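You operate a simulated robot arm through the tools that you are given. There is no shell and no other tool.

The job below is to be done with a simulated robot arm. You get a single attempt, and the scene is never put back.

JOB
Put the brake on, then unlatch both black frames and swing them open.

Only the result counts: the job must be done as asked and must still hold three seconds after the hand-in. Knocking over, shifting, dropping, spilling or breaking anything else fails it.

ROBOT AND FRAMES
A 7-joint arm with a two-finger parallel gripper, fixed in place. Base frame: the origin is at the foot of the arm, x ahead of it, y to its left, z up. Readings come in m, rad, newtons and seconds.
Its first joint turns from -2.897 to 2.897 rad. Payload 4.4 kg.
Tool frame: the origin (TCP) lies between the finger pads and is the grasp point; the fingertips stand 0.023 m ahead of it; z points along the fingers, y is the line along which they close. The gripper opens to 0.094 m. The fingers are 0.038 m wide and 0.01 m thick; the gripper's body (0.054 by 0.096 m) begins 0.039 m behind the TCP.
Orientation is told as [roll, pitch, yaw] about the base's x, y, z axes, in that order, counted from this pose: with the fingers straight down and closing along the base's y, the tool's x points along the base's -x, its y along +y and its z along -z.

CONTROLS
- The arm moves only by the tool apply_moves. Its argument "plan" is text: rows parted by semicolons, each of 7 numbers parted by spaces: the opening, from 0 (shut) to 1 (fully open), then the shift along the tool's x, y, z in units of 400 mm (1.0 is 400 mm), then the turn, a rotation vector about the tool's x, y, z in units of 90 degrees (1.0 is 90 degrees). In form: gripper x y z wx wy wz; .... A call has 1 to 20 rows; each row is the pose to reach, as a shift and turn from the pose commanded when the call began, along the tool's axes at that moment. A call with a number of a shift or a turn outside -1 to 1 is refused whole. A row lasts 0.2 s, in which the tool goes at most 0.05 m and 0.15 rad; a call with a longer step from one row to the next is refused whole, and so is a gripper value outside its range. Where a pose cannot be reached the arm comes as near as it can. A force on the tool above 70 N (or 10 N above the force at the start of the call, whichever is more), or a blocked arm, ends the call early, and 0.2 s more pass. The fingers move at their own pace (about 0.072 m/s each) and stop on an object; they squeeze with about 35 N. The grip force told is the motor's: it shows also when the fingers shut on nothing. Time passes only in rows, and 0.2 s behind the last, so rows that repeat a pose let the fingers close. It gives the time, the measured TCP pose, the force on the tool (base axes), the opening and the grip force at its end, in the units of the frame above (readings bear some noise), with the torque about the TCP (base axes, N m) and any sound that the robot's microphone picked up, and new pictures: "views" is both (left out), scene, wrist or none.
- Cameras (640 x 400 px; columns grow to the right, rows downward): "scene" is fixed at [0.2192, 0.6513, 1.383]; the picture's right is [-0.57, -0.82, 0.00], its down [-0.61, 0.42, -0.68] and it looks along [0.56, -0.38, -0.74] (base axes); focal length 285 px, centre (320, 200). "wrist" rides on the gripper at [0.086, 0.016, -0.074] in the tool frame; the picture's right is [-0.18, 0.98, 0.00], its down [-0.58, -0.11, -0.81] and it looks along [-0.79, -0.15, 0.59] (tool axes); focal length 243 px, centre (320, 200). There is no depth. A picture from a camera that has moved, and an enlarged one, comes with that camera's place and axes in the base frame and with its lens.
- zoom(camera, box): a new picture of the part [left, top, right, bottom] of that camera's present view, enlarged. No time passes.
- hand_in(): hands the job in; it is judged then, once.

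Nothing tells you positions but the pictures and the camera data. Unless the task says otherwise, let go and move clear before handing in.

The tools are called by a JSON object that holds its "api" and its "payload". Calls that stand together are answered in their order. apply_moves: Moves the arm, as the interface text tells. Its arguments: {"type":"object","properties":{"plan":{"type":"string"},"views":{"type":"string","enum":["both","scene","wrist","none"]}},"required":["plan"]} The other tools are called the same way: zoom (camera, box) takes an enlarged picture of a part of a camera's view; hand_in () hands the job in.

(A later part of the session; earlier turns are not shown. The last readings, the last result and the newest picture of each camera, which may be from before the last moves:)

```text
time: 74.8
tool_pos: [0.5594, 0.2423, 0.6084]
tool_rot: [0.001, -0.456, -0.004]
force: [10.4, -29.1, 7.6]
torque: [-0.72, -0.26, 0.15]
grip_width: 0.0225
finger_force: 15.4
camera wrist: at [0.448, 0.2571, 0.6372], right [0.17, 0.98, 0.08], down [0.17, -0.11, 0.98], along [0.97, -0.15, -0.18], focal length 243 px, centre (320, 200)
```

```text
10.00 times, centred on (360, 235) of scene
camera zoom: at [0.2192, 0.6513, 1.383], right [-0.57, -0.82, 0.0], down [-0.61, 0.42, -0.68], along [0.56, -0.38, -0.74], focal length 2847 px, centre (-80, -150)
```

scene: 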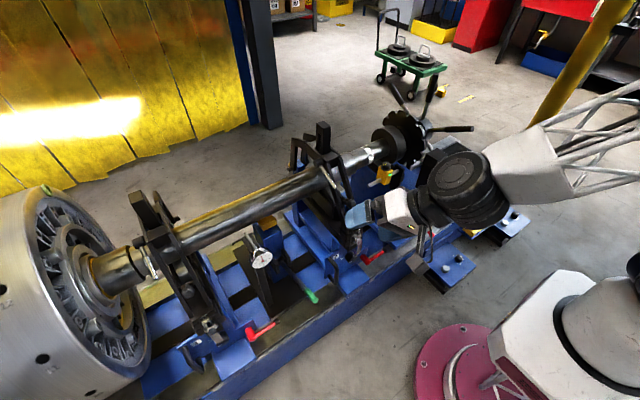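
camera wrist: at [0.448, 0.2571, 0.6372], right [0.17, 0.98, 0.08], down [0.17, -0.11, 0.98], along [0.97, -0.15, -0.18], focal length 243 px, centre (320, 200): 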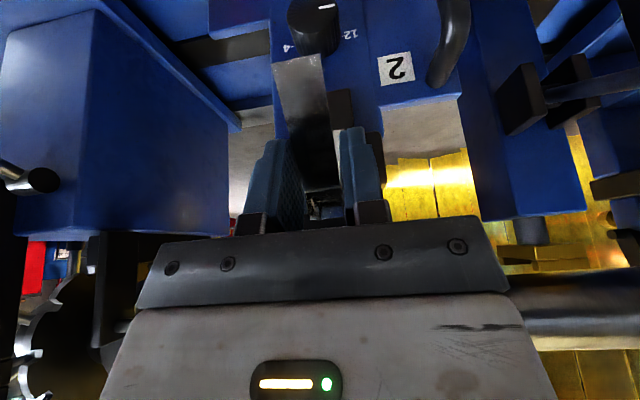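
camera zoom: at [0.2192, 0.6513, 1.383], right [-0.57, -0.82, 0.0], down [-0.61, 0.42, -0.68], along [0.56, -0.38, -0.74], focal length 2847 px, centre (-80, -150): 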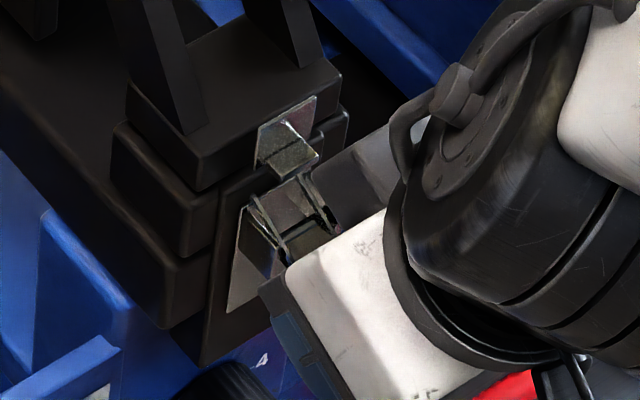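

The fingers slid off toward the lever's root: the lever is raised ~42° and the bail is off the keeper hook. I'll release, back off, and lift the lever further from underneath with closed fingers.

{"api": "apply_moves", "payload": {"plan": "0.5 0 0 0 0 0 0;0.5 0 0 0 0 0 0;0.5 0 0 -0.04 0 0 0;0.5 0 0 -0.1 0 0 0;0.5 0.05 0 -0.16 0 0 0;0.5 0.12 0 -0.2 0 0 0", "views": "wrist"}}

{"api": "zoom", "payload": {"camera": "scene", "box": [330, 215, 390, 265]}}

{"api": "zoom", "payload": {"camera": "wrist", "box": [240, 60, 400, 220]}}

```text
time: 76.2
tool_pos: [0.4816, 0.2432, 0.6571]
tool_rot: [0.005, -0.453, -0.003]
force: [-0.5, -0.3, -0.4]
torque: [0.02, 0.05, 0.04]
grip_width: 0.047
finger_force: 0.1
camera wrist: at [0.3709, 0.2592, 0.6848], right [0.17, 0.98, 0.08], down [0.17, -0.11, 0.98], along [0.97, -0.15, -0.19], focal length 243 px, centre (320, 200)
```

wrist: 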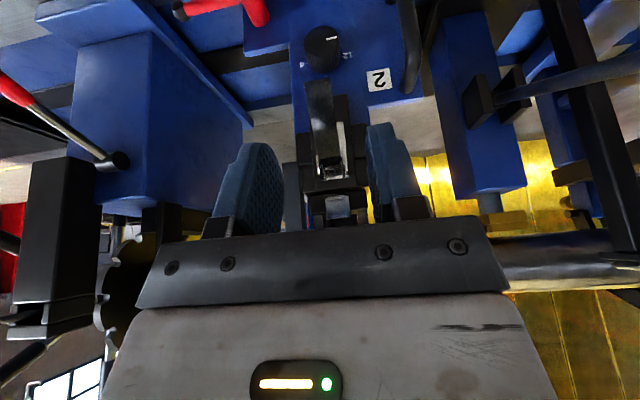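

```text
8.00 times, centred on (360, 240) of scene
camera zoom: at [0.2192, 0.6513, 1.383], right [-0.57, -0.82, 0.0], down [-0.61, 0.42, -0.68], along [0.56, -0.38, -0.74], focal length 2277 px, centre (0, -120)
```

zoom: 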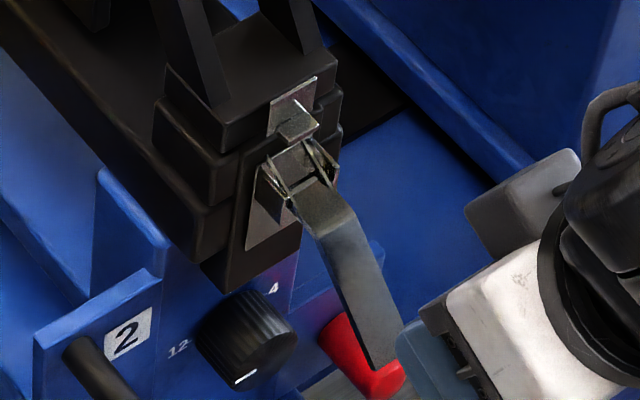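

```text
2.50 times, centred on (320, 140) of wrist
camera zoom: at [0.3709, 0.2592, 0.6848], right [0.17, 0.98, 0.08], down [0.17, -0.11, 0.98], along [0.97, -0.15, -0.19], focal length 606 px, centre (320, 350)
```

zoom: 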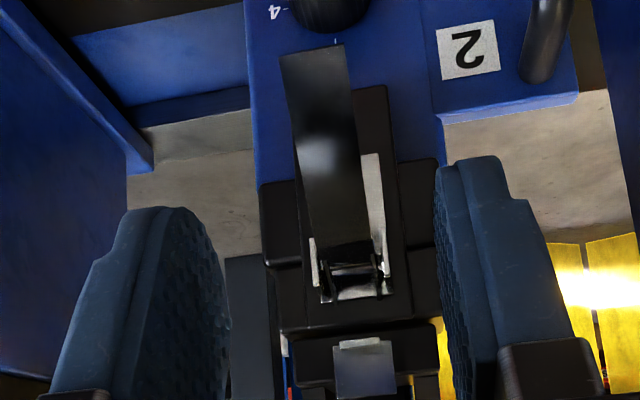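

The bail is visibly off the keeper hook and the lever stays at ~56°. Lever pivot ≈(0.608,0.618), end ≈(0.529,0.241,0.564). I'll lift it further from beneath its end with closed fingers to fully open it.

{"api": "apply_moves", "payload": {"plan": "0.2 0.056 -0.004 0.035 0 -0.074 0;0 0.112 -0.005 0.07 0 -0.147 0;0 0.167 -0.005 0.105 0 -0.221 0", "views": "none"}}

{"api": "apply_moves", "payload": {"plan": "0 -0.01 0 0.054 0 0 0;0 -0.02 0 0.108 0 0 0;0 -0.03 0 0.155 0 0 0", "views": "wrist"}}

{"api": "zoom", "payload": {"camera": "scene", "box": [330, 215, 390, 265]}}

{"api": "zoom", "payload": {"camera": "wrist", "box": [240, 60, 400, 220]}}

```text
time: 77.0
tool_pos: [0.4388, 0.2404, 0.5909]
tool_rot: [0.006, -0.801, -0.006]
force: [0.0, -0.1, 0.5]
torque: [-0.01, 0.04, 0.05]
grip_width: 0.0
finger_force: 35.1
```

```text
time: 77.8
tool_pos: [0.4922, 0.2403, 0.555]
tool_rot: [0.003, -0.799, -0.005]
force: [0.1, -0.3, 0.0]
torque: [0.03, -0.03, 0.02]
grip_width: 0.0001
finger_force: 34.7
camera wrist: at [0.3777, 0.2559, 0.5442], right [0.13, 0.98, 0.13], down [-0.17, -0.11, 0.98], along [0.98, -0.15, 0.16], focal length 243 px, centre (320, 200)
```

wrist: 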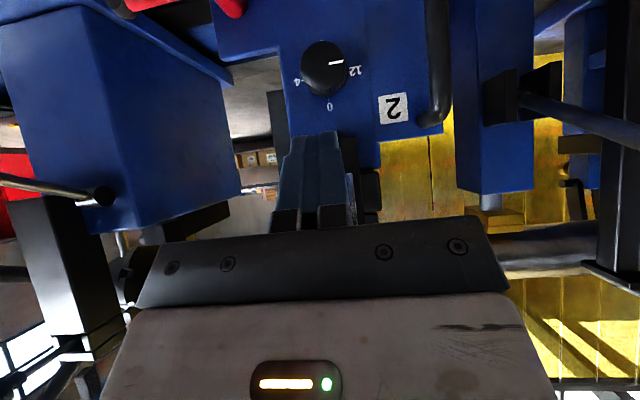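

```text
8.00 times, centred on (360, 240) of scene
camera zoom: at [0.2192, 0.6513, 1.383], right [-0.57, -0.82, 0.0], down [-0.61, 0.42, -0.68], along [0.56, -0.38, -0.74], focal length 2277 px, centre (0, -120)
```

zoom: 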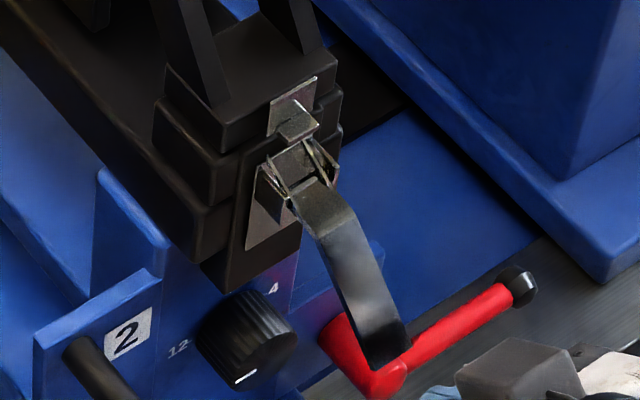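

```text
2.50 times, centred on (320, 140) of wrist
camera zoom: at [0.3777, 0.2559, 0.5442], right [0.13, 0.98, 0.13], down [-0.17, -0.11, 0.98], along [0.98, -0.15, 0.16], focal length 606 px, centre (320, 350)
```

zoom: 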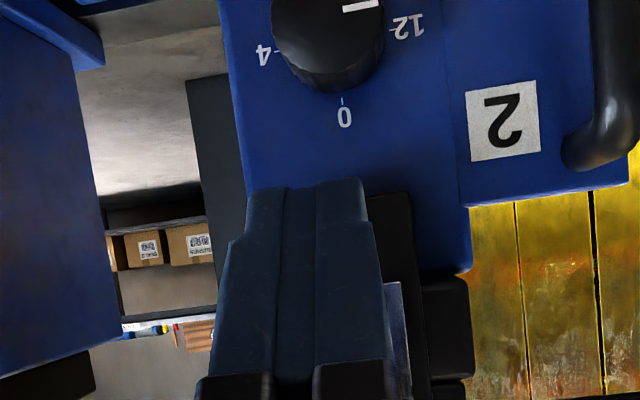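

{"api": "apply_moves", "payload": {"plan": "0 -0.032 0 0.022 0 0 0;0 -0.0585 0 -0.0115 0 0 0;0 -0.087 0 -0.0465 0 0 0", "views": "none"}}

{"api": "zoom", "payload": {"camera": "scene", "box": [330, 205, 400, 265]}}

```text
time: 78.5
tool_pos: [0.4983, 0.2359, 0.5789]
tool_rot: [-0.005, -0.787, 0.004]
force: [0.5, -0.6, 0.1]
torque: [-0.01, 0.03, -0.01]
grip_width: 0.0
finger_force: 35.1
stopped in row 3: the force on the tool passed its limit at 81 N (the readings are from after the stop); the commanded pose is now the measured one
```

```text
6.67 times, centred on (365, 235) of scene
camera zoom: at [0.2192, 0.6513, 1.383], right [-0.57, -0.82, 0.0], down [-0.61, 0.42, -0.68], along [0.56, -0.38, -0.74], focal length 1898 px, centre (20, -33)
```

zoom: 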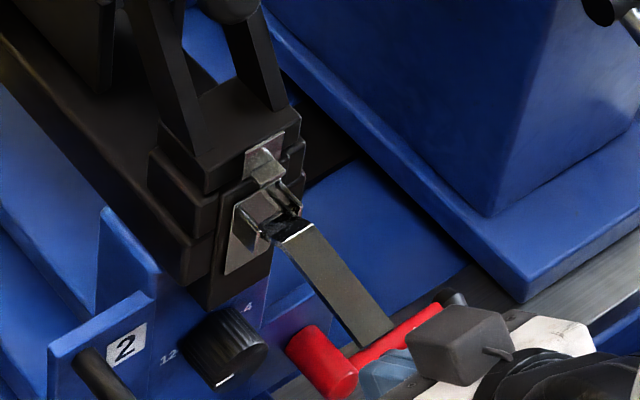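

Force limit tripped; the lever moved a bit further. Backing off slightly to inspect the lever angle.

{"api": "apply_moves", "payload": {"plan": "0 0.03 0.01 -0.03 0 0 0;0 0.06 0.02 -0.1 0 0 0;0.6 0.06 0.02 -0.2 0 0.04 0;1 0.06 0.02 -0.28 0 0.08 0;1 0.06 0.02 -0.28 0 0.08 0", "views": "wrist"}}

{"api": "zoom", "payload": {"camera": "wrist", "box": [240, 20, 400, 220]}}

{"api": "zoom", "payload": {"camera": "scene", "box": [330, 215, 390, 265]}}

```text
time: 79.7
tool_pos: [0.4002, 0.2447, 0.6406]
tool_rot: [-0.006, -0.662, 0.006]
force: [1.0, -1.1, -0.5]
torque: [0.01, 0.03, 0.01]
grip_width: 0.094
finger_force: 0.0
camera wrist: at [0.2854, 0.2608, 0.6459], right [0.14, 0.98, 0.11], down [-0.04, -0.11, 0.99], along [0.99, -0.15, 0.02], focal length 243 px, centre (320, 200)
```

wrist: 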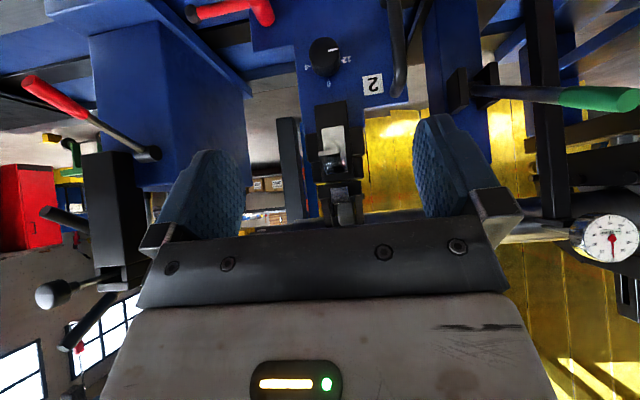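

```text
2.00 times, centred on (320, 120) of wrist
camera zoom: at [0.2854, 0.2608, 0.6459], right [0.14, 0.98, 0.11], down [-0.04, -0.11, 0.99], along [0.99, -0.15, 0.02], focal length 485 px, centre (320, 360)
```

zoom: 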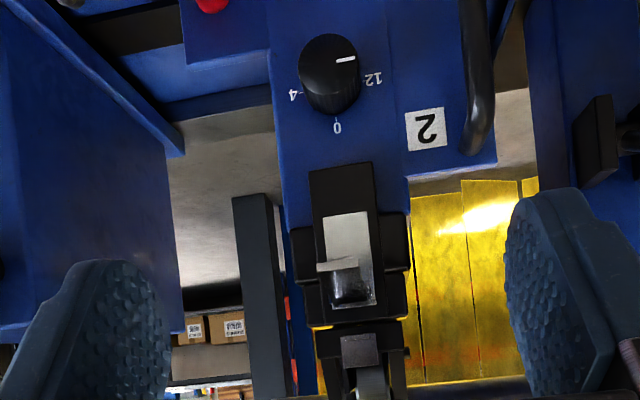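

```text
8.00 times, centred on (360, 240) of scene
camera zoom: at [0.2192, 0.6513, 1.383], right [-0.57, -0.82, 0.0], down [-0.61, 0.42, -0.68], along [0.56, -0.38, -0.74], focal length 2277 px, centre (0, -120)
```

zoom: 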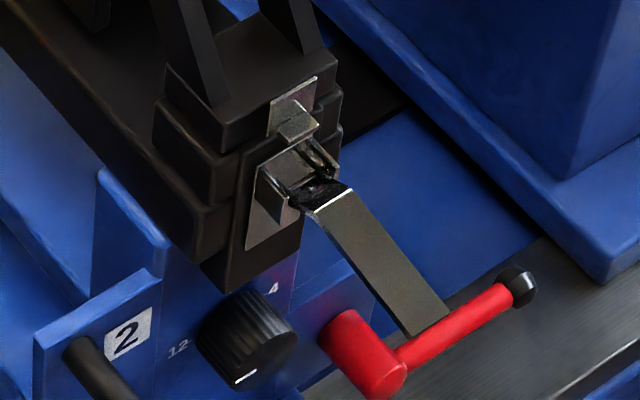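

Latch 2's lever is now standing out horizontally (≈64° rotated, at its stop) and the bail is off the hook. Next latch 1, which by its geometry sits at y≈0.744 with the same x/z. Moving over there.

{"api": "apply_moves", "payload": {"plan": "1 -0.04 0.08 -0.035 0 0 0;1 -0.08 0.17 -0.07 0 0 0;1 -0.1 0.28 -0.1 0 0 0;1 -0.112 0.39 -0.103 0 0 0;1 -0.112 0.5 -0.103 0 0 0;1 -0.112 0.61 -0.103 0 0 0;1 -0.112 0.72 -0.103 0 0 0;1 -0.112 0.83 -0.103 0 0 0;1 -0.112 0.95 -0.103 0 0 0", "views": "none"}}

{"api": "apply_moves", "payload": {"plan": "1 0 0.1 0 0 -0.03 0;1 0 0.2 0 0 -0.06 0;1 0 0.3 0 0 -0.088 0", "views": "both"}}

{"api": "zoom", "payload": {"camera": "wrist", "box": [240, 0, 400, 120]}}

```text
time: 81.7
tool_pos: [0.411, 0.6277, 0.7013]
tool_rot: [-0.007, -0.662, 0.004]
force: [0.0, 0.7, 0.4]
torque: [-0.02, 0.01, 0.01]
grip_width: 0.0939
finger_force: 0.2
```

```text
time: 82.5
tool_pos: [0.4101, 0.7446, 0.7013]
tool_rot: [-0.002, -0.8, 0.004]
force: [-0.1, 0.4, 0.5]
torque: [0.02, 0.02, -0.01]
grip_width: 0.0941
finger_force: 0.0
camera wrist: at [0.2958, 0.7602, 0.6896], right [0.13, 0.98, 0.13], down [-0.17, -0.11, 0.98], along [0.98, -0.15, 0.16], focal length 243 px, centre (320, 200)
```

scene: 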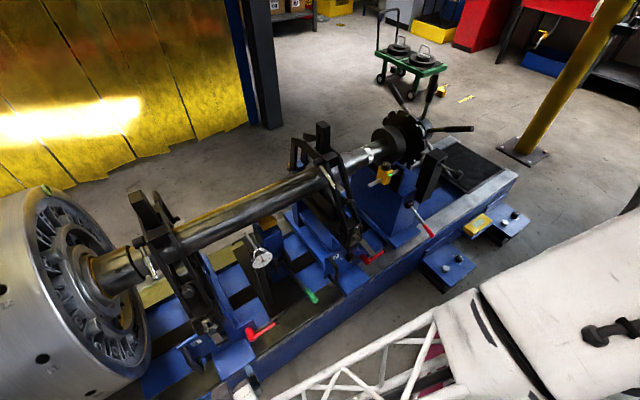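
wrist: 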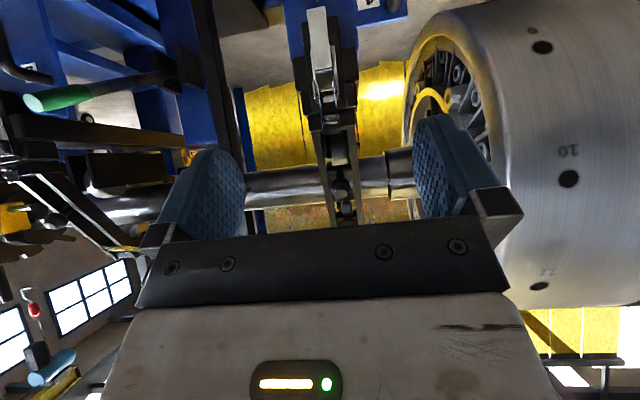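

```text
3.33 times, centred on (320, 60) of wrist
camera zoom: at [0.2958, 0.7602, 0.6896], right [0.13, 0.98, 0.13], down [-0.17, -0.11, 0.98], along [0.98, -0.15, 0.16], focal length 809 px, centre (320, 667)
```

zoom: 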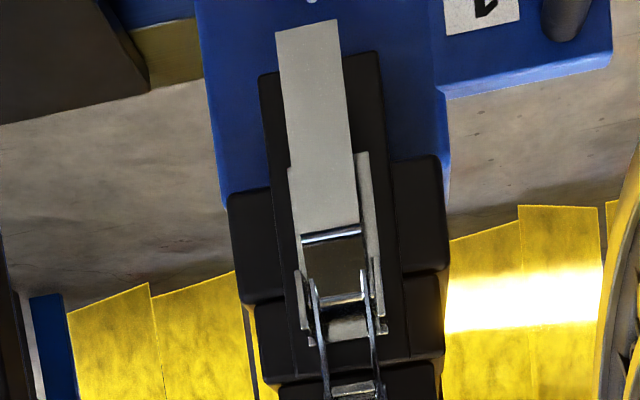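

Same picture as latch 2; lever centre at y≈0.7425. Approaching with half-open fingers.

{"api": "apply_moves", "payload": {"plan": "0.7 -0.005 -0.003 0.1 0 0 0;0.5 -0.011 -0.005 0.2 0 0 0;0.5 -0.016 -0.005 0.3 0 0 0;0.5 -0.022 -0.005 0.406 0 0 0", "views": "wrist"}}

{"api": "zoom", "payload": {"camera": "wrist", "box": [220, 0, 420, 240]}}

```text
time: 83.5
tool_pos: [0.5354, 0.7462, 0.5965]
tool_rot: [-0.005, -0.799, 0.004]
force: [0.1, -0.3, 0.4]
torque: [-0.02, 0.04, -0.03]
grip_width: 0.0468
finger_force: 0.1
camera wrist: at [0.4202, 0.7614, 0.5839], right [0.13, 0.98, 0.13], down [-0.17, -0.11, 0.98], along [0.98, -0.15, 0.16], focal length 243 px, centre (320, 200)
```

wrist: 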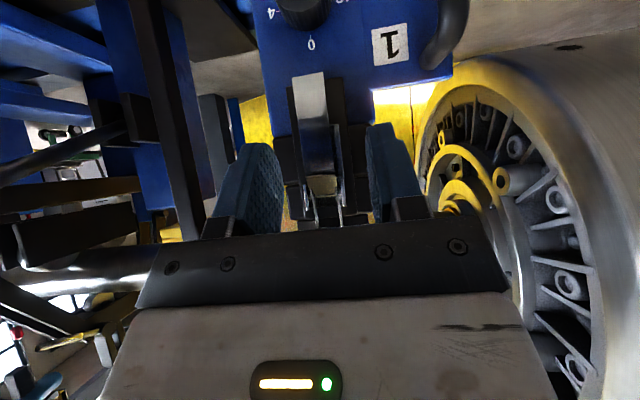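

```text
1.67 times, centred on (320, 120) of wrist
camera zoom: at [0.4202, 0.7614, 0.5839], right [0.13, 0.98, 0.13], down [-0.17, -0.11, 0.98], along [0.98, -0.15, 0.16], focal length 404 px, centre (320, 333)
```

zoom: 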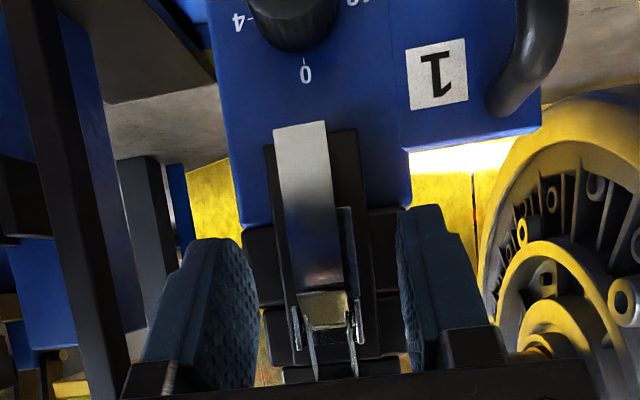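

{"api": "apply_moves", "payload": {"plan": "0.5 0 -0.005 0.05 0 0 0;0.5 0 -0.009 0.1 0 0 0;0.5 0 -0.009 0.157 0 0 0;0.28 0 -0.009 0.157 0 0 0;0.22 0 -0.009 0.157 0 0 0;0.2 0 -0.009 0.157 0 0 0", "views": "wrist"}}

{"api": "zoom", "payload": {"camera": "wrist", "box": [220, 0, 420, 240]}}

```text
time: 84.9
tool_pos: [0.5758, 0.7385, 0.5517]
tool_rot: [-0.005, -0.798, 0.002]
force: [-0.4, 10.7, -2.1]
torque: [0.11, 0.06, 0.09]
grip_width: 0.0232
finger_force: 5.3
camera wrist: at [0.4612, 0.7536, 0.5395], right [0.13, 0.98, 0.13], down [-0.17, -0.11, 0.98], along [0.98, -0.15, 0.16], focal length 243 px, centre (320, 200)
```

wrist: 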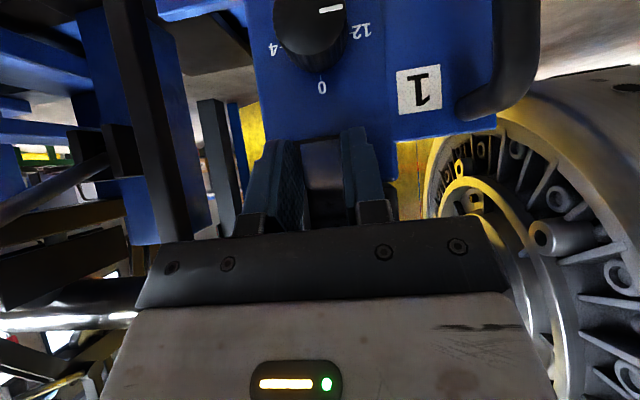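

```text
1.67 times, centred on (320, 120) of wrist
camera zoom: at [0.4612, 0.7536, 0.5395], right [0.13, 0.98, 0.13], down [-0.17, -0.11, 0.98], along [0.98, -0.15, 0.16], focal length 404 px, centre (320, 333)
```

zoom: 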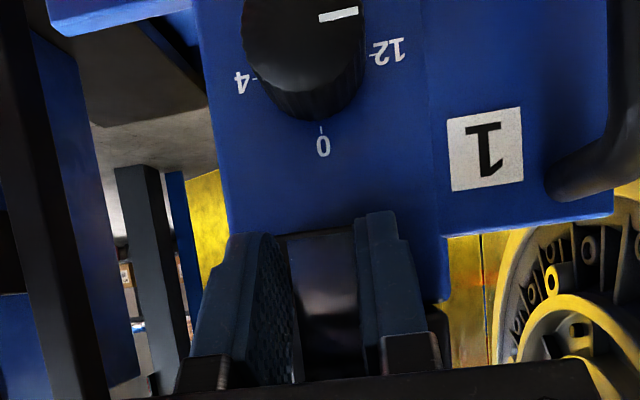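

{"api": "apply_moves", "payload": {"plan": "0.25 0 0.005 0 0 0 0;0.25 0 0.008 0 0 0 0", "views": "none"}}

{"api": "apply_moves", "payload": {"plan": "0.21 0 0 0 0 0 0;0.2 0 0 0 0 0 0", "views": "none"}}

```text
time: 85.5
tool_pos: [0.5772, 0.7398, 0.5477]
tool_rot: [-0.005, -0.798, 0.005]
force: [-0.4, 0.3, -1.4]
torque: [0.0, 0.01, 0.0]
grip_width: 0.0236
finger_force: 0.0
```

```text
time: 86.1
tool_pos: [0.5765, 0.7401, 0.5489]
tool_rot: [-0.004, -0.799, 0.005]
force: [1.1, -4.4, 1.0]
torque: [0.09, 0.08, 0.01]
grip_width: 0.0207
finger_force: 2.1
```

{"api": "apply_moves", "payload": {"plan": "0.2 0 -0.001 0 0 0 0;0.15 0 -0.001 0 0 0 0;0.1 0 -0.001 0 0 0 0", "views": "none"}}

```text
time: 86.9
tool_pos: [0.578, 0.738, 0.5485]
tool_rot: [-0.008, -0.801, 0.005]
force: [-6.1, -28.9, 7.1]
torque: [1.15, -0.29, -0.24]
grip_width: 0.0195
finger_force: 44.4
```

Gripped. Pulling the lever along the arc about the known pivot.

{"api": "apply_moves", "payload": {"plan": "0.1 0.008 -0.001 -0.026 0 0.03 0;0.1 0.012 -0.001 -0.0535 0 0.06 0;0.1 0.012 -0.001 -0.077 0 0.09 0", "views": "none"}}

{"api": "zoom", "payload": {"camera": "scene", "box": [180, 300, 260, 370]}}

```text
time: 87.7
tool_pos: [0.5541, 0.7405, 0.5672]
tool_rot: [-0.007, -0.656, 0.004]
force: [-2.7, 11.8, -31.9]
torque: [1.08, 1.2, -0.25]
grip_width: 0.0198
finger_force: 45.6
```

```text
5.71 times, centred on (220, 335) of scene
camera zoom: at [0.2192, 0.6513, 1.383], right [-0.57, -0.82, 0.0], down [-0.61, 0.42, -0.68], along [0.56, -0.38, -0.74], focal length 1627 px, centre (891, -571)
```

zoom: 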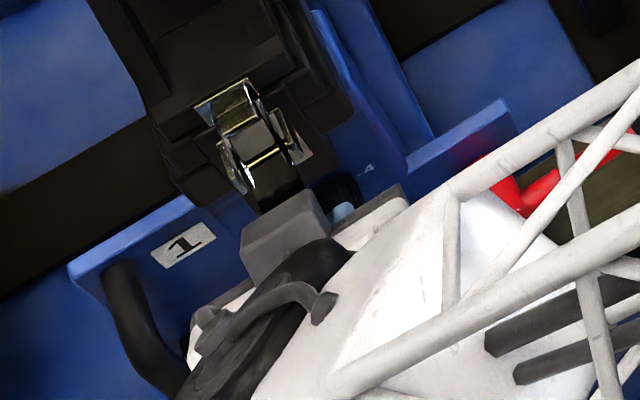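

{"api": "apply_moves", "payload": {"plan": "0.1 0.001 0 -0.027 0 0.03 0;0.1 -0.002 0 -0.049 0 0.06 0;0.1 -0.008 0 -0.0745 0 0.09 0", "views": "none"}}

{"api": "zoom", "payload": {"camera": "scene", "box": [180, 300, 260, 370]}}

```text
time: 88.5
tool_pos: [0.5372, 0.7412, 0.5911]
tool_rot: [-0.006, -0.515, 0.003]
force: [7.8, -10.1, -18.1]
torque: [0.32, 1.16, -0.46]
grip_width: 0.0197
finger_force: 45.0
```

```text
5.71 times, centred on (220, 335) of scene
camera zoom: at [0.2192, 0.6513, 1.383], right [-0.57, -0.82, 0.0], down [-0.61, 0.42, -0.68], along [0.56, -0.38, -0.74], focal length 1627 px, centre (891, -571)
```

zoom: 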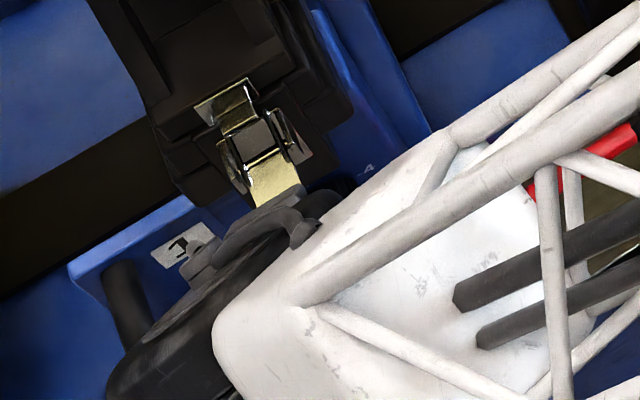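

{"api": "apply_moves", "payload": {"plan": "0.1 -0.0035 0 -0.014 0 0.01 0;0.1 -0.007 0 -0.028 0 0.02 0;0.1 -0.01 0 -0.0375 0 0.03 0;0.1 -0.0135 0 -0.047 0 0.04 0", "views": "none"}}

{"api": "zoom", "payload": {"camera": "scene", "box": [180, 300, 260, 370]}}

```text
time: 89.5
tool_pos: [0.5316, 0.74, 0.6125]
tool_rot: [-0.003, -0.454, 0.003]
force: [-9.1, 12.7, -20.2]
torque: [0.49, 1.41, -0.18]
grip_width: 0.0196
finger_force: 45.3
```

```text
5.71 times, centred on (220, 335) of scene
camera zoom: at [0.2192, 0.6513, 1.383], right [-0.57, -0.82, 0.0], down [-0.61, 0.42, -0.68], along [0.56, -0.38, -0.74], focal length 1627 px, centre (891, -571)
```

zoom: 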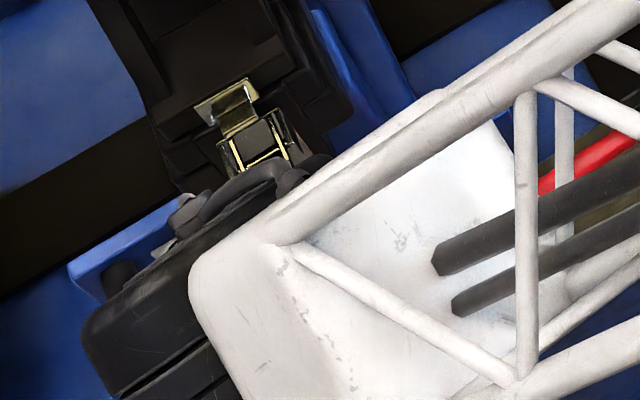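

{"api": "apply_moves", "payload": {"plan": "0.1 -0.009 0 -0.02 0 0 0;0.1 -0.017 0 -0.037 0 -0.01 0;0.1 -0.026 0 -0.052 0 -0.02 0;0.1 -0.036 0 -0.065 0 -0.03 0", "views": "none"}}

{"api": "zoom", "payload": {"camera": "scene", "box": [180, 300, 260, 370]}}

```text
time: 90.5
tool_pos: [0.5346, 0.74, 0.6408]
tool_rot: [-0.003, -0.502, 0.004]
force: [-21.8, -1.8, -14.1]
torque: [0.04, 1.6, -0.15]
grip_width: 0.0193
finger_force: 44.9
```

```text
5.71 times, centred on (220, 335) of scene
camera zoom: at [0.2192, 0.6513, 1.383], right [-0.57, -0.82, 0.0], down [-0.61, 0.42, -0.68], along [0.56, -0.38, -0.74], focal length 1627 px, centre (891, -571)
```

zoom: 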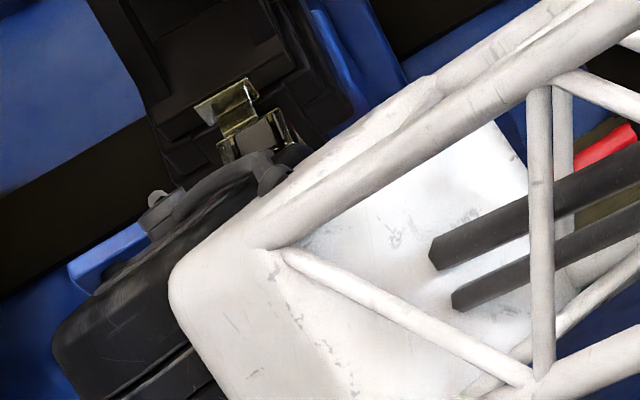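

{"api": "apply_moves", "payload": {"plan": "0.1 -0.018 0 -0.012 0 -0.02 0;0.1 -0.035 0 -0.0235 0 -0.04 0;0.1 -0.05 0 -0.031 0 -0.06 0;0.1 -0.065 0 -0.038 0 -0.08 0", "views": "wrist"}}

{"api": "zoom", "payload": {"camera": "scene", "box": [180, 300, 260, 370]}}

```text
time: 91.5
tool_pos: [0.5513, 0.7406, 0.6669]
tool_rot: [-0.001, -0.625, 0.001]
force: [-0.9, -0.8, -0.7]
torque: [0.01, 0.02, 0.01]
grip_width: 0.0092
finger_force: 0.2
camera wrist: at [0.4358, 0.7558, 0.6755], right [0.15, 0.98, 0.1], down [0.0, -0.11, 0.99], along [0.99, -0.15, -0.01], focal length 243 px, centre (320, 200)
```

wrist: 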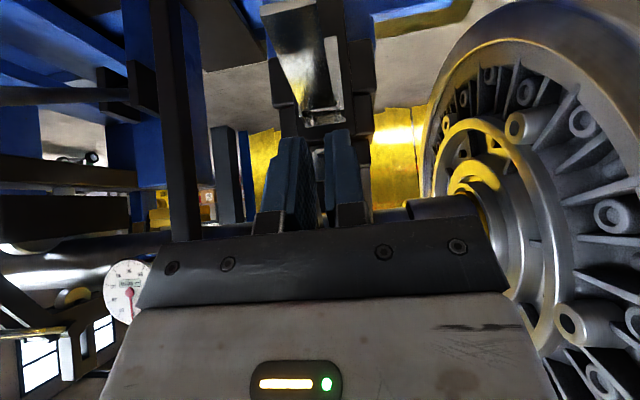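

```text
5.71 times, centred on (220, 335) of scene
camera zoom: at [0.2192, 0.6513, 1.383], right [-0.57, -0.82, 0.0], down [-0.61, 0.42, -0.68], along [0.56, -0.38, -0.74], focal length 1627 px, centre (891, -571)
```

zoom: 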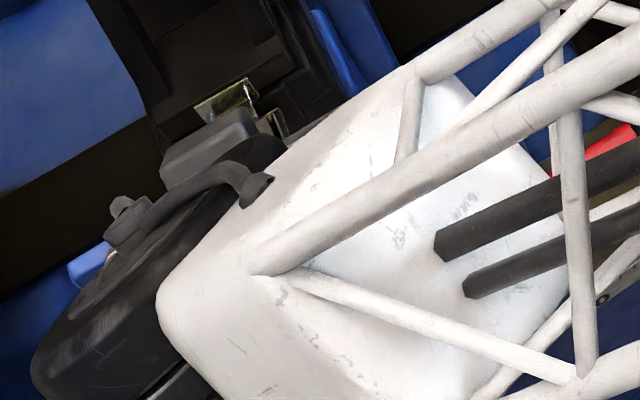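

The fingers slid off with the lever left at ≈84° – the same end stop as the other latch – so both latches are open. I back away and inspect both latches and the frames' hinges.

{"api": "apply_moves", "payload": {"plan": "0.1 0.02 0 -0.06 0 0 0;0.1 0.04 0 -0.16 0 0 0;0.1 0.06 0 -0.26 0 0 0;0.5 0.08 -0.1 -0.36 0 0 0;1 0.1 -0.2 -0.42 0 0 0;1 0.1 -0.3 -0.42 0 0 0;1 0.1 -0.4 -0.42 0 0 0", "views": "both"}}

{"api": "zoom", "payload": {"camera": "scene", "box": [180, 300, 260, 370]}}

{"api": "zoom", "payload": {"camera": "scene", "box": [270, 110, 390, 260]}}

{"api": "zoom", "payload": {"camera": "scene", "box": [100, 180, 250, 360]}}

```text
refused: row 4 steps farther than a row can; nothing moved
```

```text
5.71 times, centred on (220, 335) of scene
camera zoom: at [0.2192, 0.6513, 1.383], right [-0.57, -0.82, 0.0], down [-0.61, 0.42, -0.68], along [0.56, -0.38, -0.74], focal length 1627 px, centre (891, -571)
```

zoom: 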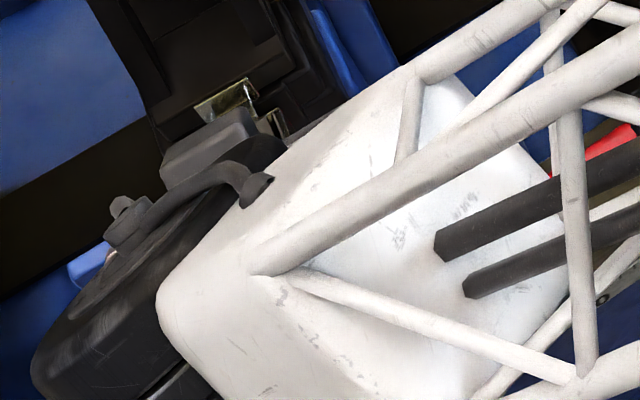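

```text
2.67 times, centred on (330, 185) of scene
camera zoom: at [0.2192, 0.6513, 1.383], right [-0.57, -0.82, 0.0], down [-0.61, 0.42, -0.68], along [0.56, -0.38, -0.74], focal length 759 px, centre (293, 240)
```

zoom: 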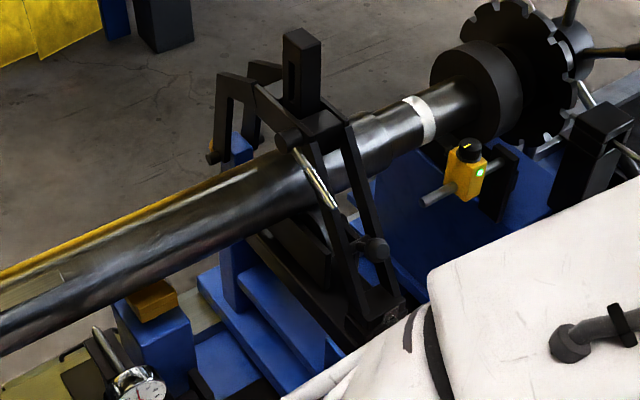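

```text
2.22 times, centred on (175, 270) of scene
camera zoom: at [0.2192, 0.6513, 1.383], right [-0.57, -0.82, 0.0], down [-0.61, 0.42, -0.68], along [0.56, -0.38, -0.74], focal length 633 px, centre (642, 44)
```

zoom: 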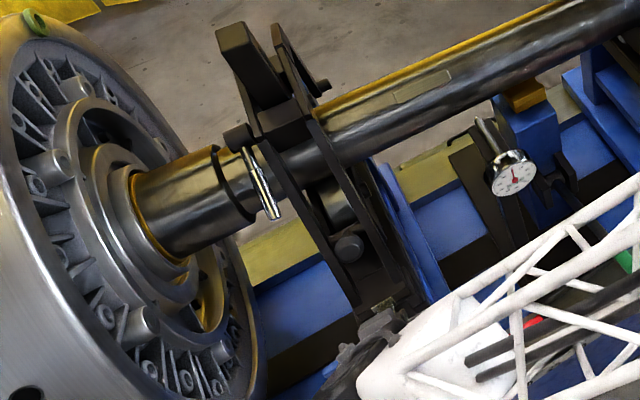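

Re-issuing the retreat with smaller steps.

{"api": "apply_moves", "payload": {"plan": "0.1 0.014 0 -0.095 0 0 0;0.1 0.028 0 -0.19 0 0 0;0.1 0.041 0 -0.285 0 0 0;1 0.041 0 -0.33 0 0 0;1 0.041 0 -0.33 0 0 0;1 0.041 0 -0.33 0 0 0", "views": "wrist"}}

{"api": "zoom", "payload": {"camera": "scene", "box": [170, 270, 260, 360]}}

{"api": "zoom", "payload": {"camera": "wrist", "box": [240, 30, 420, 230]}}

```text
time: 92.9
tool_pos: [0.459, 0.74, 0.7643]
tool_rot: [-0.006, -0.625, 0.003]
force: [0.5, 0.1, -0.1]
torque: [0.0, -0.01, 0.01]
grip_width: 0.0942
finger_force: 0.0
camera wrist: at [0.3442, 0.7559, 0.7719], right [0.15, 0.98, 0.1], down [0.0, -0.11, 0.99], along [0.99, -0.15, -0.01], focal length 243 px, centre (320, 200)
```

wrist: 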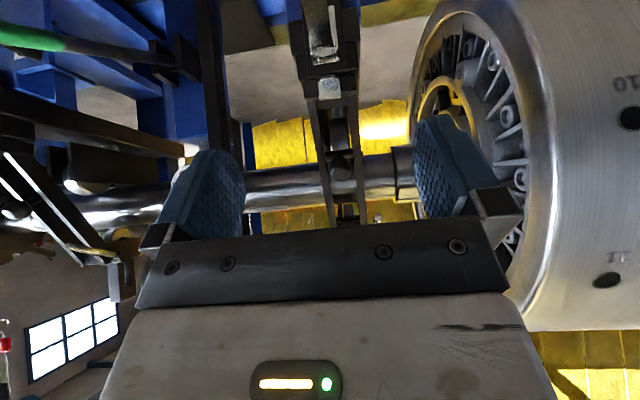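

```text
4.44 times, centred on (215, 315) of scene
camera zoom: at [0.2192, 0.6513, 1.383], right [-0.57, -0.82, 0.0], down [-0.61, 0.42, -0.68], along [0.56, -0.38, -0.74], focal length 1265 px, centre (787, -311)
```

zoom: 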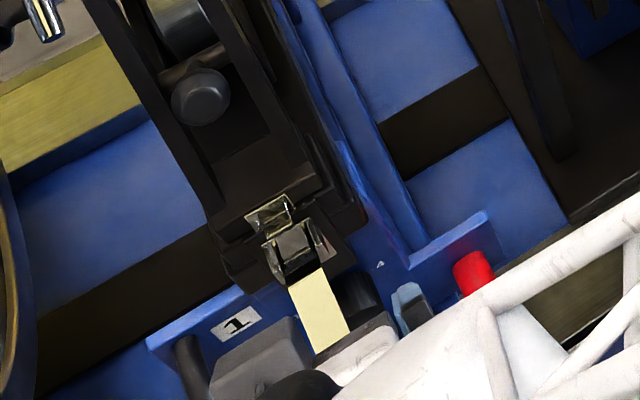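

```text
2.00 times, centred on (330, 130) of wrist
camera zoom: at [0.3442, 0.7559, 0.7719], right [0.15, 0.98, 0.1], down [0.0, -0.11, 0.99], along [0.99, -0.15, -0.01], focal length 485 px, centre (300, 340)
```

zoom: 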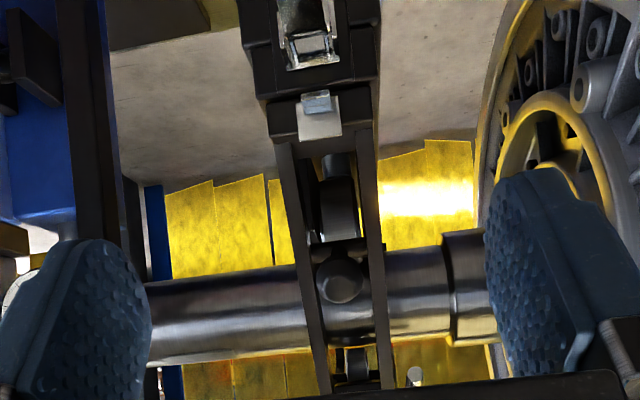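

Both lever plates now stick out at the same open angle. The frame-1 ball knob is at ≈(0.647,0.742,0.7315). Let me locate the hinges precisely.

{"api": "zoom", "payload": {"camera": "scene", "box": [275, 115, 345, 175]}}

{"api": "zoom", "payload": {"camera": "scene", "box": [120, 175, 210, 255]}}

```text
6.67 times, centred on (310, 145) of scene
camera zoom: at [0.2192, 0.6513, 1.383], right [-0.57, -0.82, 0.0], down [-0.61, 0.42, -0.68], along [0.56, -0.38, -0.74], focal length 1898 px, centre (387, 567)
```

zoom: 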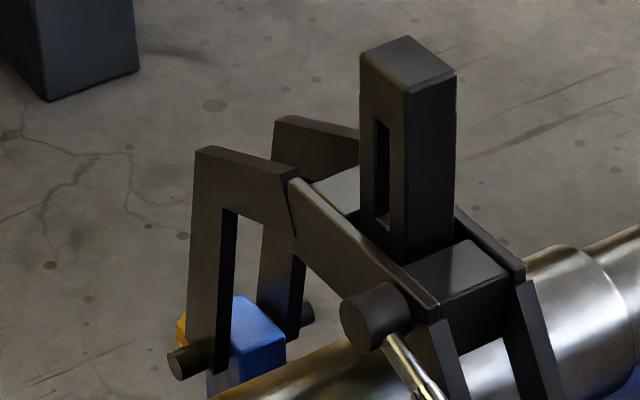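

```text
5.00 times, centred on (165, 215) of scene
camera zoom: at [0.2192, 0.6513, 1.383], right [-0.57, -0.82, 0.0], down [-0.61, 0.42, -0.68], along [0.56, -0.38, -0.74], focal length 1423 px, centre (1095, 125)
```

zoom: 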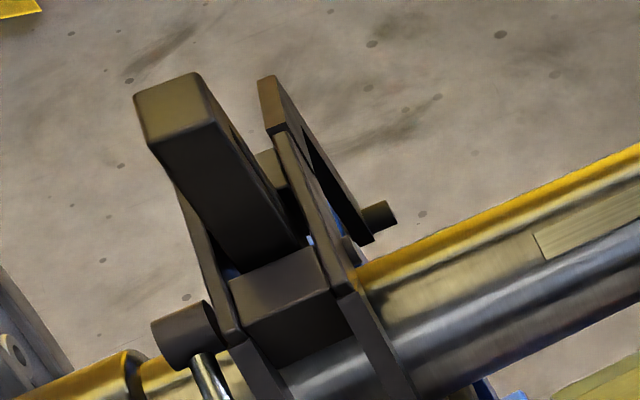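

Hinge axis is at ≈(x 0.962, z 0.66); the ball knob radius is ≈0.32 m. I'll do frame 2 first (nearer). Moving over to its ball knob.

{"api": "apply_moves", "payload": {"plan": "1 -0.03 -0.1 -0.04 0 0 0;1 -0.058 -0.2 -0.08 0 0 0;1 -0.058 -0.32 -0.08 0 0 0;1 -0.058 -0.44 -0.08 0 0 0;1 -0.058 -0.56 -0.08 0 0 0;1 -0.058 -0.68 -0.08 0 0 0;1 -0.058 -0.8 -0.08 0 0 0;1 -0.058 -0.92 -0.08 0 0 0", "views": "none"}}

{"api": "apply_moves", "payload": {"plan": "1 0 -0.11 0 0 -0.05 0;1 0 -0.22 0 0 -0.1 0;1 0 -0.32 0 0 -0.14 0", "views": "wrist"}}

{"api": "zoom", "payload": {"camera": "wrist", "box": [220, 0, 420, 200]}}

{"api": "zoom", "payload": {"camera": "scene", "box": [310, 170, 390, 250]}}

```text
time: 94.7
tool_pos: [0.4595, 0.3744, 0.8007]
tool_rot: [-0.004, -0.628, 0.004]
force: [-0.4, -0.8, 0.5]
torque: [-0.02, 0.01, -0.03]
grip_width: 0.0943
finger_force: 0.1
```

```text
time: 95.5
tool_pos: [0.4605, 0.2455, 0.8041]
tool_rot: [-0.005, -0.848, 0.005]
force: [0.0, 0.3, 0.4]
torque: [-0.03, 0.04, -0.03]
grip_width: 0.0941
finger_force: 0.1
camera wrist: at [0.3469, 0.2608, 0.7875], right [0.12, 0.98, 0.13], down [-0.22, -0.11, 0.97], along [0.97, -0.15, 0.2], focal length 243 px, centre (320, 200)
```

wrist: 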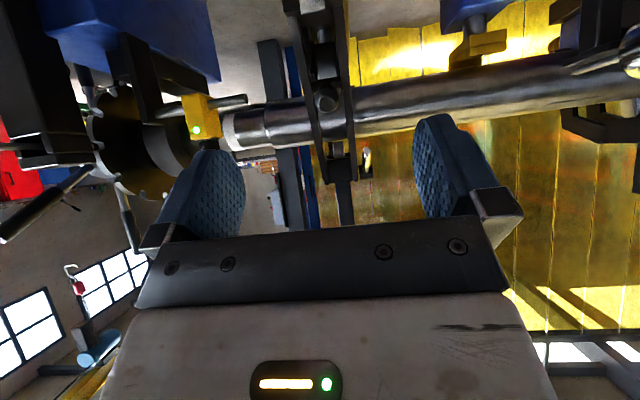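

```text
2.00 times, centred on (320, 100) of wrist
camera zoom: at [0.3469, 0.2608, 0.7875], right [0.12, 0.98, 0.13], down [-0.22, -0.11, 0.97], along [0.97, -0.15, 0.2], focal length 485 px, centre (320, 400)
```

zoom: 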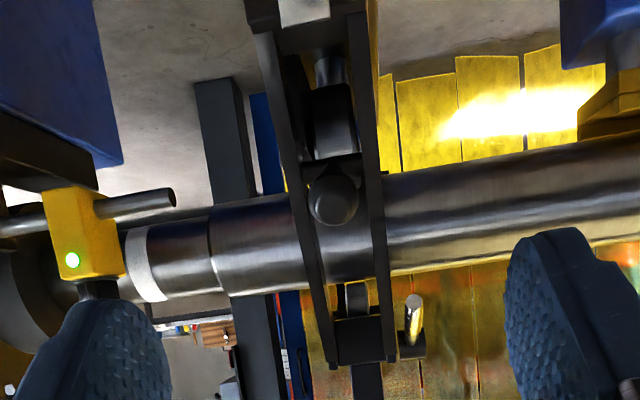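

```text
5.00 times, centred on (350, 210) of scene
camera zoom: at [0.2192, 0.6513, 1.383], right [-0.57, -0.82, 0.0], down [-0.61, 0.42, -0.68], along [0.56, -0.38, -0.74], focal length 1423 px, centre (170, 150)
```

zoom: 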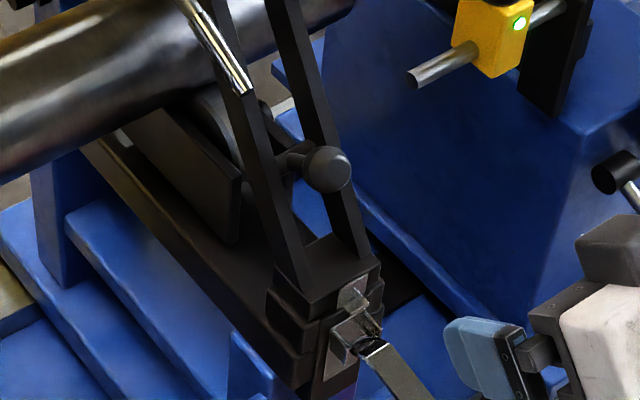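

Ball 2 is at ≈(0.6455,0.241,0.7315). Approaching it.

{"api": "apply_moves", "payload": {"plan": "0.8 -0.06 -0.004 0.08 0 0 0;0.6 -0.12 -0.008 0.14 0 0 0;0.6 -0.17 -0.011 0.2 0 0 0;0.6 -0.17 -0.011 0.3 0 0 0", "views": "wrist"}}

{"api": "zoom", "payload": {"camera": "wrist", "box": [240, 80, 400, 230]}}

{"api": "zoom", "payload": {"camera": "scene", "box": [310, 170, 390, 250]}}

```text
time: 96.5
tool_pos: [0.5947, 0.2412, 0.7777]
tool_rot: [-0.006, -0.847, 0.006]
force: [-0.8, 0.1, 0.8]
torque: [0.03, -0.01, 0.04]
grip_width: 0.0563
finger_force: 0.1
camera wrist: at [0.4808, 0.2557, 0.7614], right [0.12, 0.98, 0.13], down [-0.22, -0.11, 0.97], along [0.97, -0.15, 0.2], focal length 243 px, centre (320, 200)
```

wrist: 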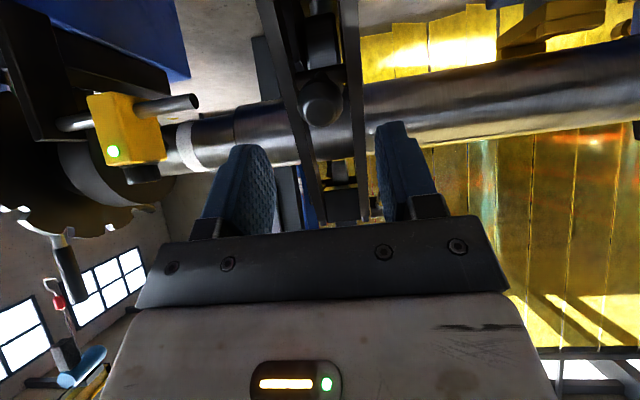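

```text
2.67 times, centred on (320, 155) of wrist
camera zoom: at [0.4808, 0.2557, 0.7614], right [0.12, 0.98, 0.13], down [-0.22, -0.11, 0.97], along [0.97, -0.15, 0.2], focal length 647 px, centre (320, 320)
```

zoom: 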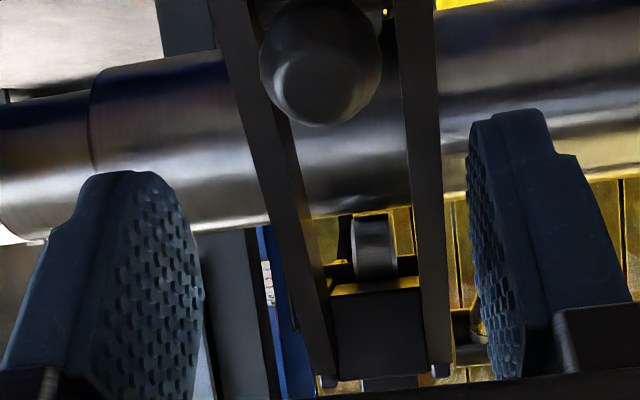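

```text
5.00 times, centred on (350, 210) of scene
camera zoom: at [0.2192, 0.6513, 1.383], right [-0.57, -0.82, 0.0], down [-0.61, 0.42, -0.68], along [0.56, -0.38, -0.74], focal length 1423 px, centre (170, 150)
```

zoom: 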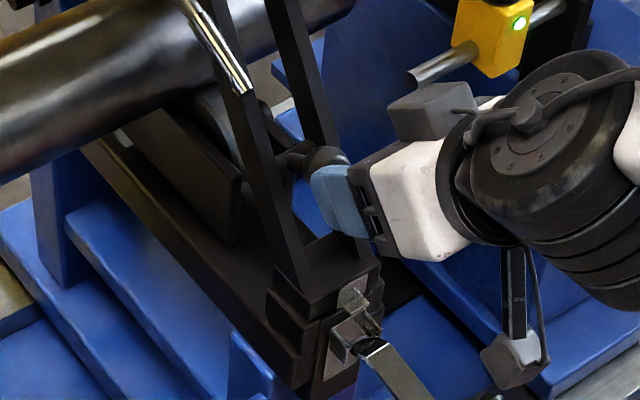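

{"api": "apply_moves", "payload": {"plan": "0.6 0 -0.003 0.05 0 0 0;0.55 0 -0.004 0.1 0 0 0;0.5 0 -0.004 0.148 0 0 0;0.38 0 -0.004 0.148 0 0 0;0.34 0 -0.004 0.148 0 0 0", "views": "wrist"}}

{"api": "zoom", "payload": {"camera": "wrist", "box": [240, 80, 400, 230]}}

```text
time: 97.7
tool_pos: [0.6394, 0.2382, 0.738]
tool_rot: [-0.004, -0.846, 0.004]
force: [0.6, 2.7, -1.3]
torque: [0.01, -0.01, 0.0]
grip_width: 0.0333
finger_force: 1.7
camera wrist: at [0.5254, 0.2539, 0.7215], right [0.12, 0.98, 0.13], down [-0.22, -0.11, 0.97], along [0.97, -0.15, 0.2], focal length 243 px, centre (320, 200)
```

wrist: 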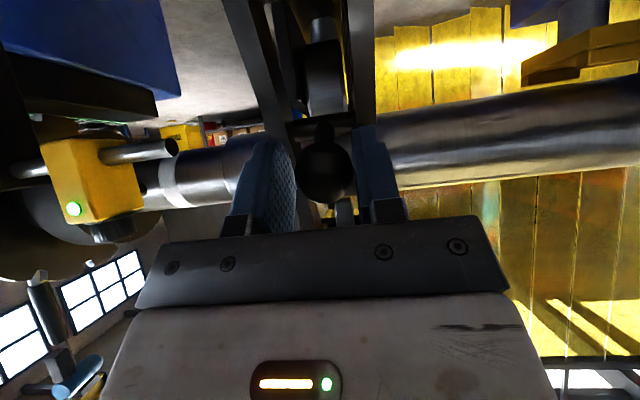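

```text
2.67 times, centred on (320, 155) of wrist
camera zoom: at [0.5254, 0.2539, 0.7215], right [0.12, 0.98, 0.13], down [-0.22, -0.11, 0.97], along [0.97, -0.15, 0.2], focal length 647 px, centre (320, 320)
```

zoom: 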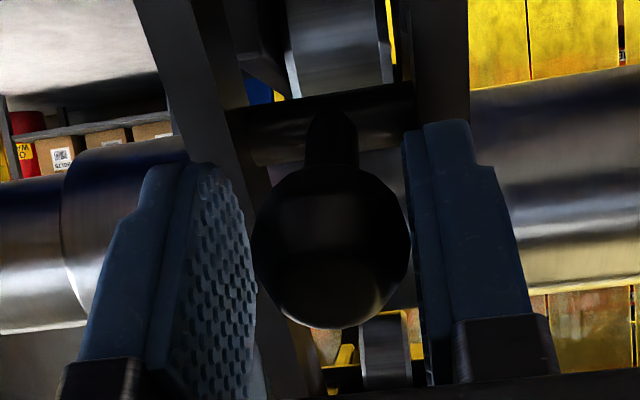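

Ball is between the pads; centring and gripping.

{"api": "apply_moves", "payload": {"plan": "0.34 0 0.002 0 0 0 0;0.3 0 0.002 0 0 0 0;0.25 0 0.002 0 0 0 0", "views": "none"}}

```text
time: 98.5
tool_pos: [0.6391, 0.2394, 0.7386]
tool_rot: [-0.006, -0.846, 0.006]
force: [3.5, 15.4, -2.3]
torque: [0.01, 0.03, 0.05]
grip_width: 0.0305
finger_force: 7.8
```

{"api": "apply_moves", "payload": {"plan": "0.1 0 0.001 0 0 0 0;0.1 0 0.001 0 0 0 0;0.1 -0.017 0.001 -0.008 0 0 0;0.1 -0.033 0.001 -0.016 0 0 0", "views": "none"}}

{"api": "zoom", "payload": {"camera": "scene", "box": [290, 120, 390, 260]}}

```text
time: 99.5
tool_pos: [0.642, 0.2408, 0.75]
tool_rot: [-0.007, -0.845, 0.006]
force: [-7.3, 31.1, -24.6]
torque: [0.03, 1.11, 0.17]
grip_width: 0.0295
finger_force: 44.7
```

```text
2.86 times, centred on (340, 190) of scene
camera zoom: at [0.2192, 0.6513, 1.383], right [-0.57, -0.82, 0.0], down [-0.61, 0.42, -0.68], along [0.56, -0.38, -0.74], focal length 813 px, centre (263, 229)
```

zoom: 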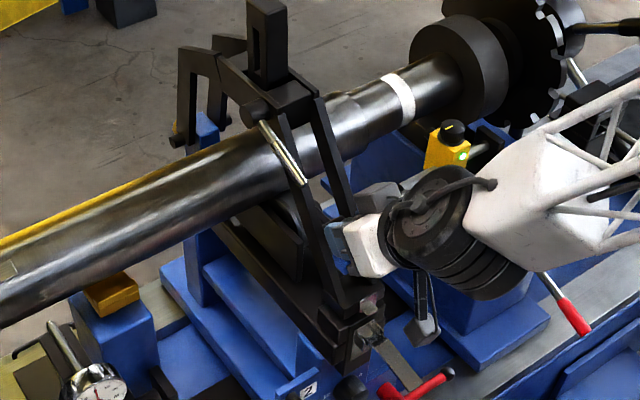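

Frame 2 lifts (≈25 N of weight on the tool). I continue along the hinge arc, rotating the tool with the frame.

{"api": "apply_moves", "payload": {"plan": "0.1 -0.033 0.0005 -0.015 0 0.0278 0;0.1 -0.0665 0.001 -0.0285 0 0.0556 0;0.1 -0.1005 0.001 -0.041 0 0.0833 0;0.1 -0.135 0.001 -0.0515 0 0.111 0", "views": "none"}}

{"api": "zoom", "payload": {"camera": "scene", "box": [290, 120, 390, 260]}}

```text
time: 100.5
tool_pos: [0.6626, 0.2401, 0.8052]
tool_rot: [-0.004, -0.668, 0.001]
force: [-38.8, -8.6, -2.1]
torque: [-0.05, 0.36, -0.07]
grip_width: 0.0292
finger_force: 45.2
```

```text
2.86 times, centred on (340, 190) of scene
camera zoom: at [0.2192, 0.6513, 1.383], right [-0.57, -0.82, 0.0], down [-0.61, 0.42, -0.68], along [0.56, -0.38, -0.74], focal length 813 px, centre (263, 229)
```

zoom: 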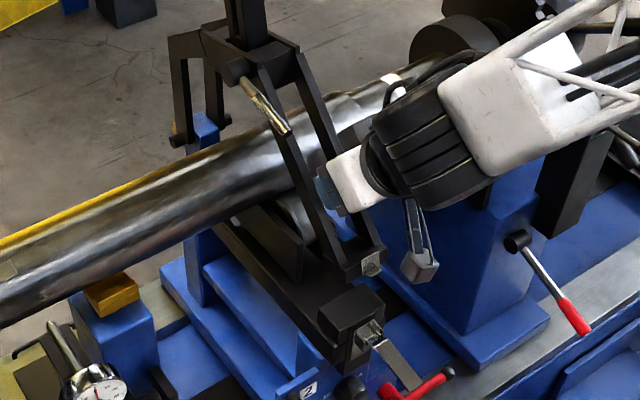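

Frame 2 is opening nicely. Continuing along the arc with a slight correction.

{"api": "apply_moves", "payload": {"plan": "0.1 -0.0315 0 -0.017 0 0.0278 0;0.1 -0.063 0 -0.032 0 0.0556 0;0.1 -0.0975 0 -0.044 0 0.0833 0;0.1 -0.132 0 -0.055 0 0.111 0", "views": "none"}}

{"api": "zoom", "payload": {"camera": "scene", "box": [290, 100, 390, 240]}}

```text
time: 101.5
tool_pos: [0.6899, 0.2388, 0.8564]
tool_rot: [-0.003, -0.497, 0.001]
force: [19.8, 4.6, -31.3]
torque: [0.06, -0.26, -0.07]
grip_width: 0.0296
finger_force: 44.9
```

```text
2.86 times, centred on (340, 170) of scene
camera zoom: at [0.2192, 0.6513, 1.383], right [-0.57, -0.82, 0.0], down [-0.61, 0.42, -0.68], along [0.56, -0.38, -0.74], focal length 813 px, centre (263, 286)
```

zoom: 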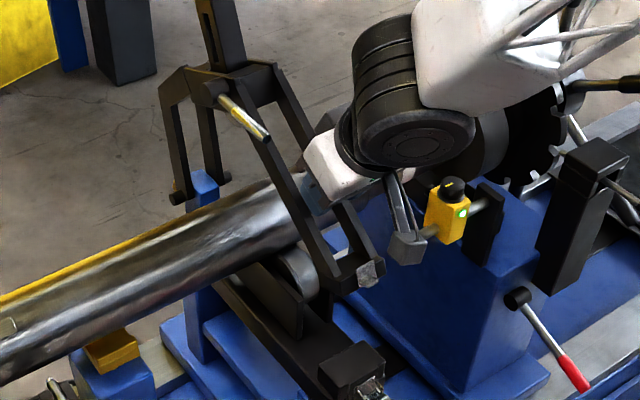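

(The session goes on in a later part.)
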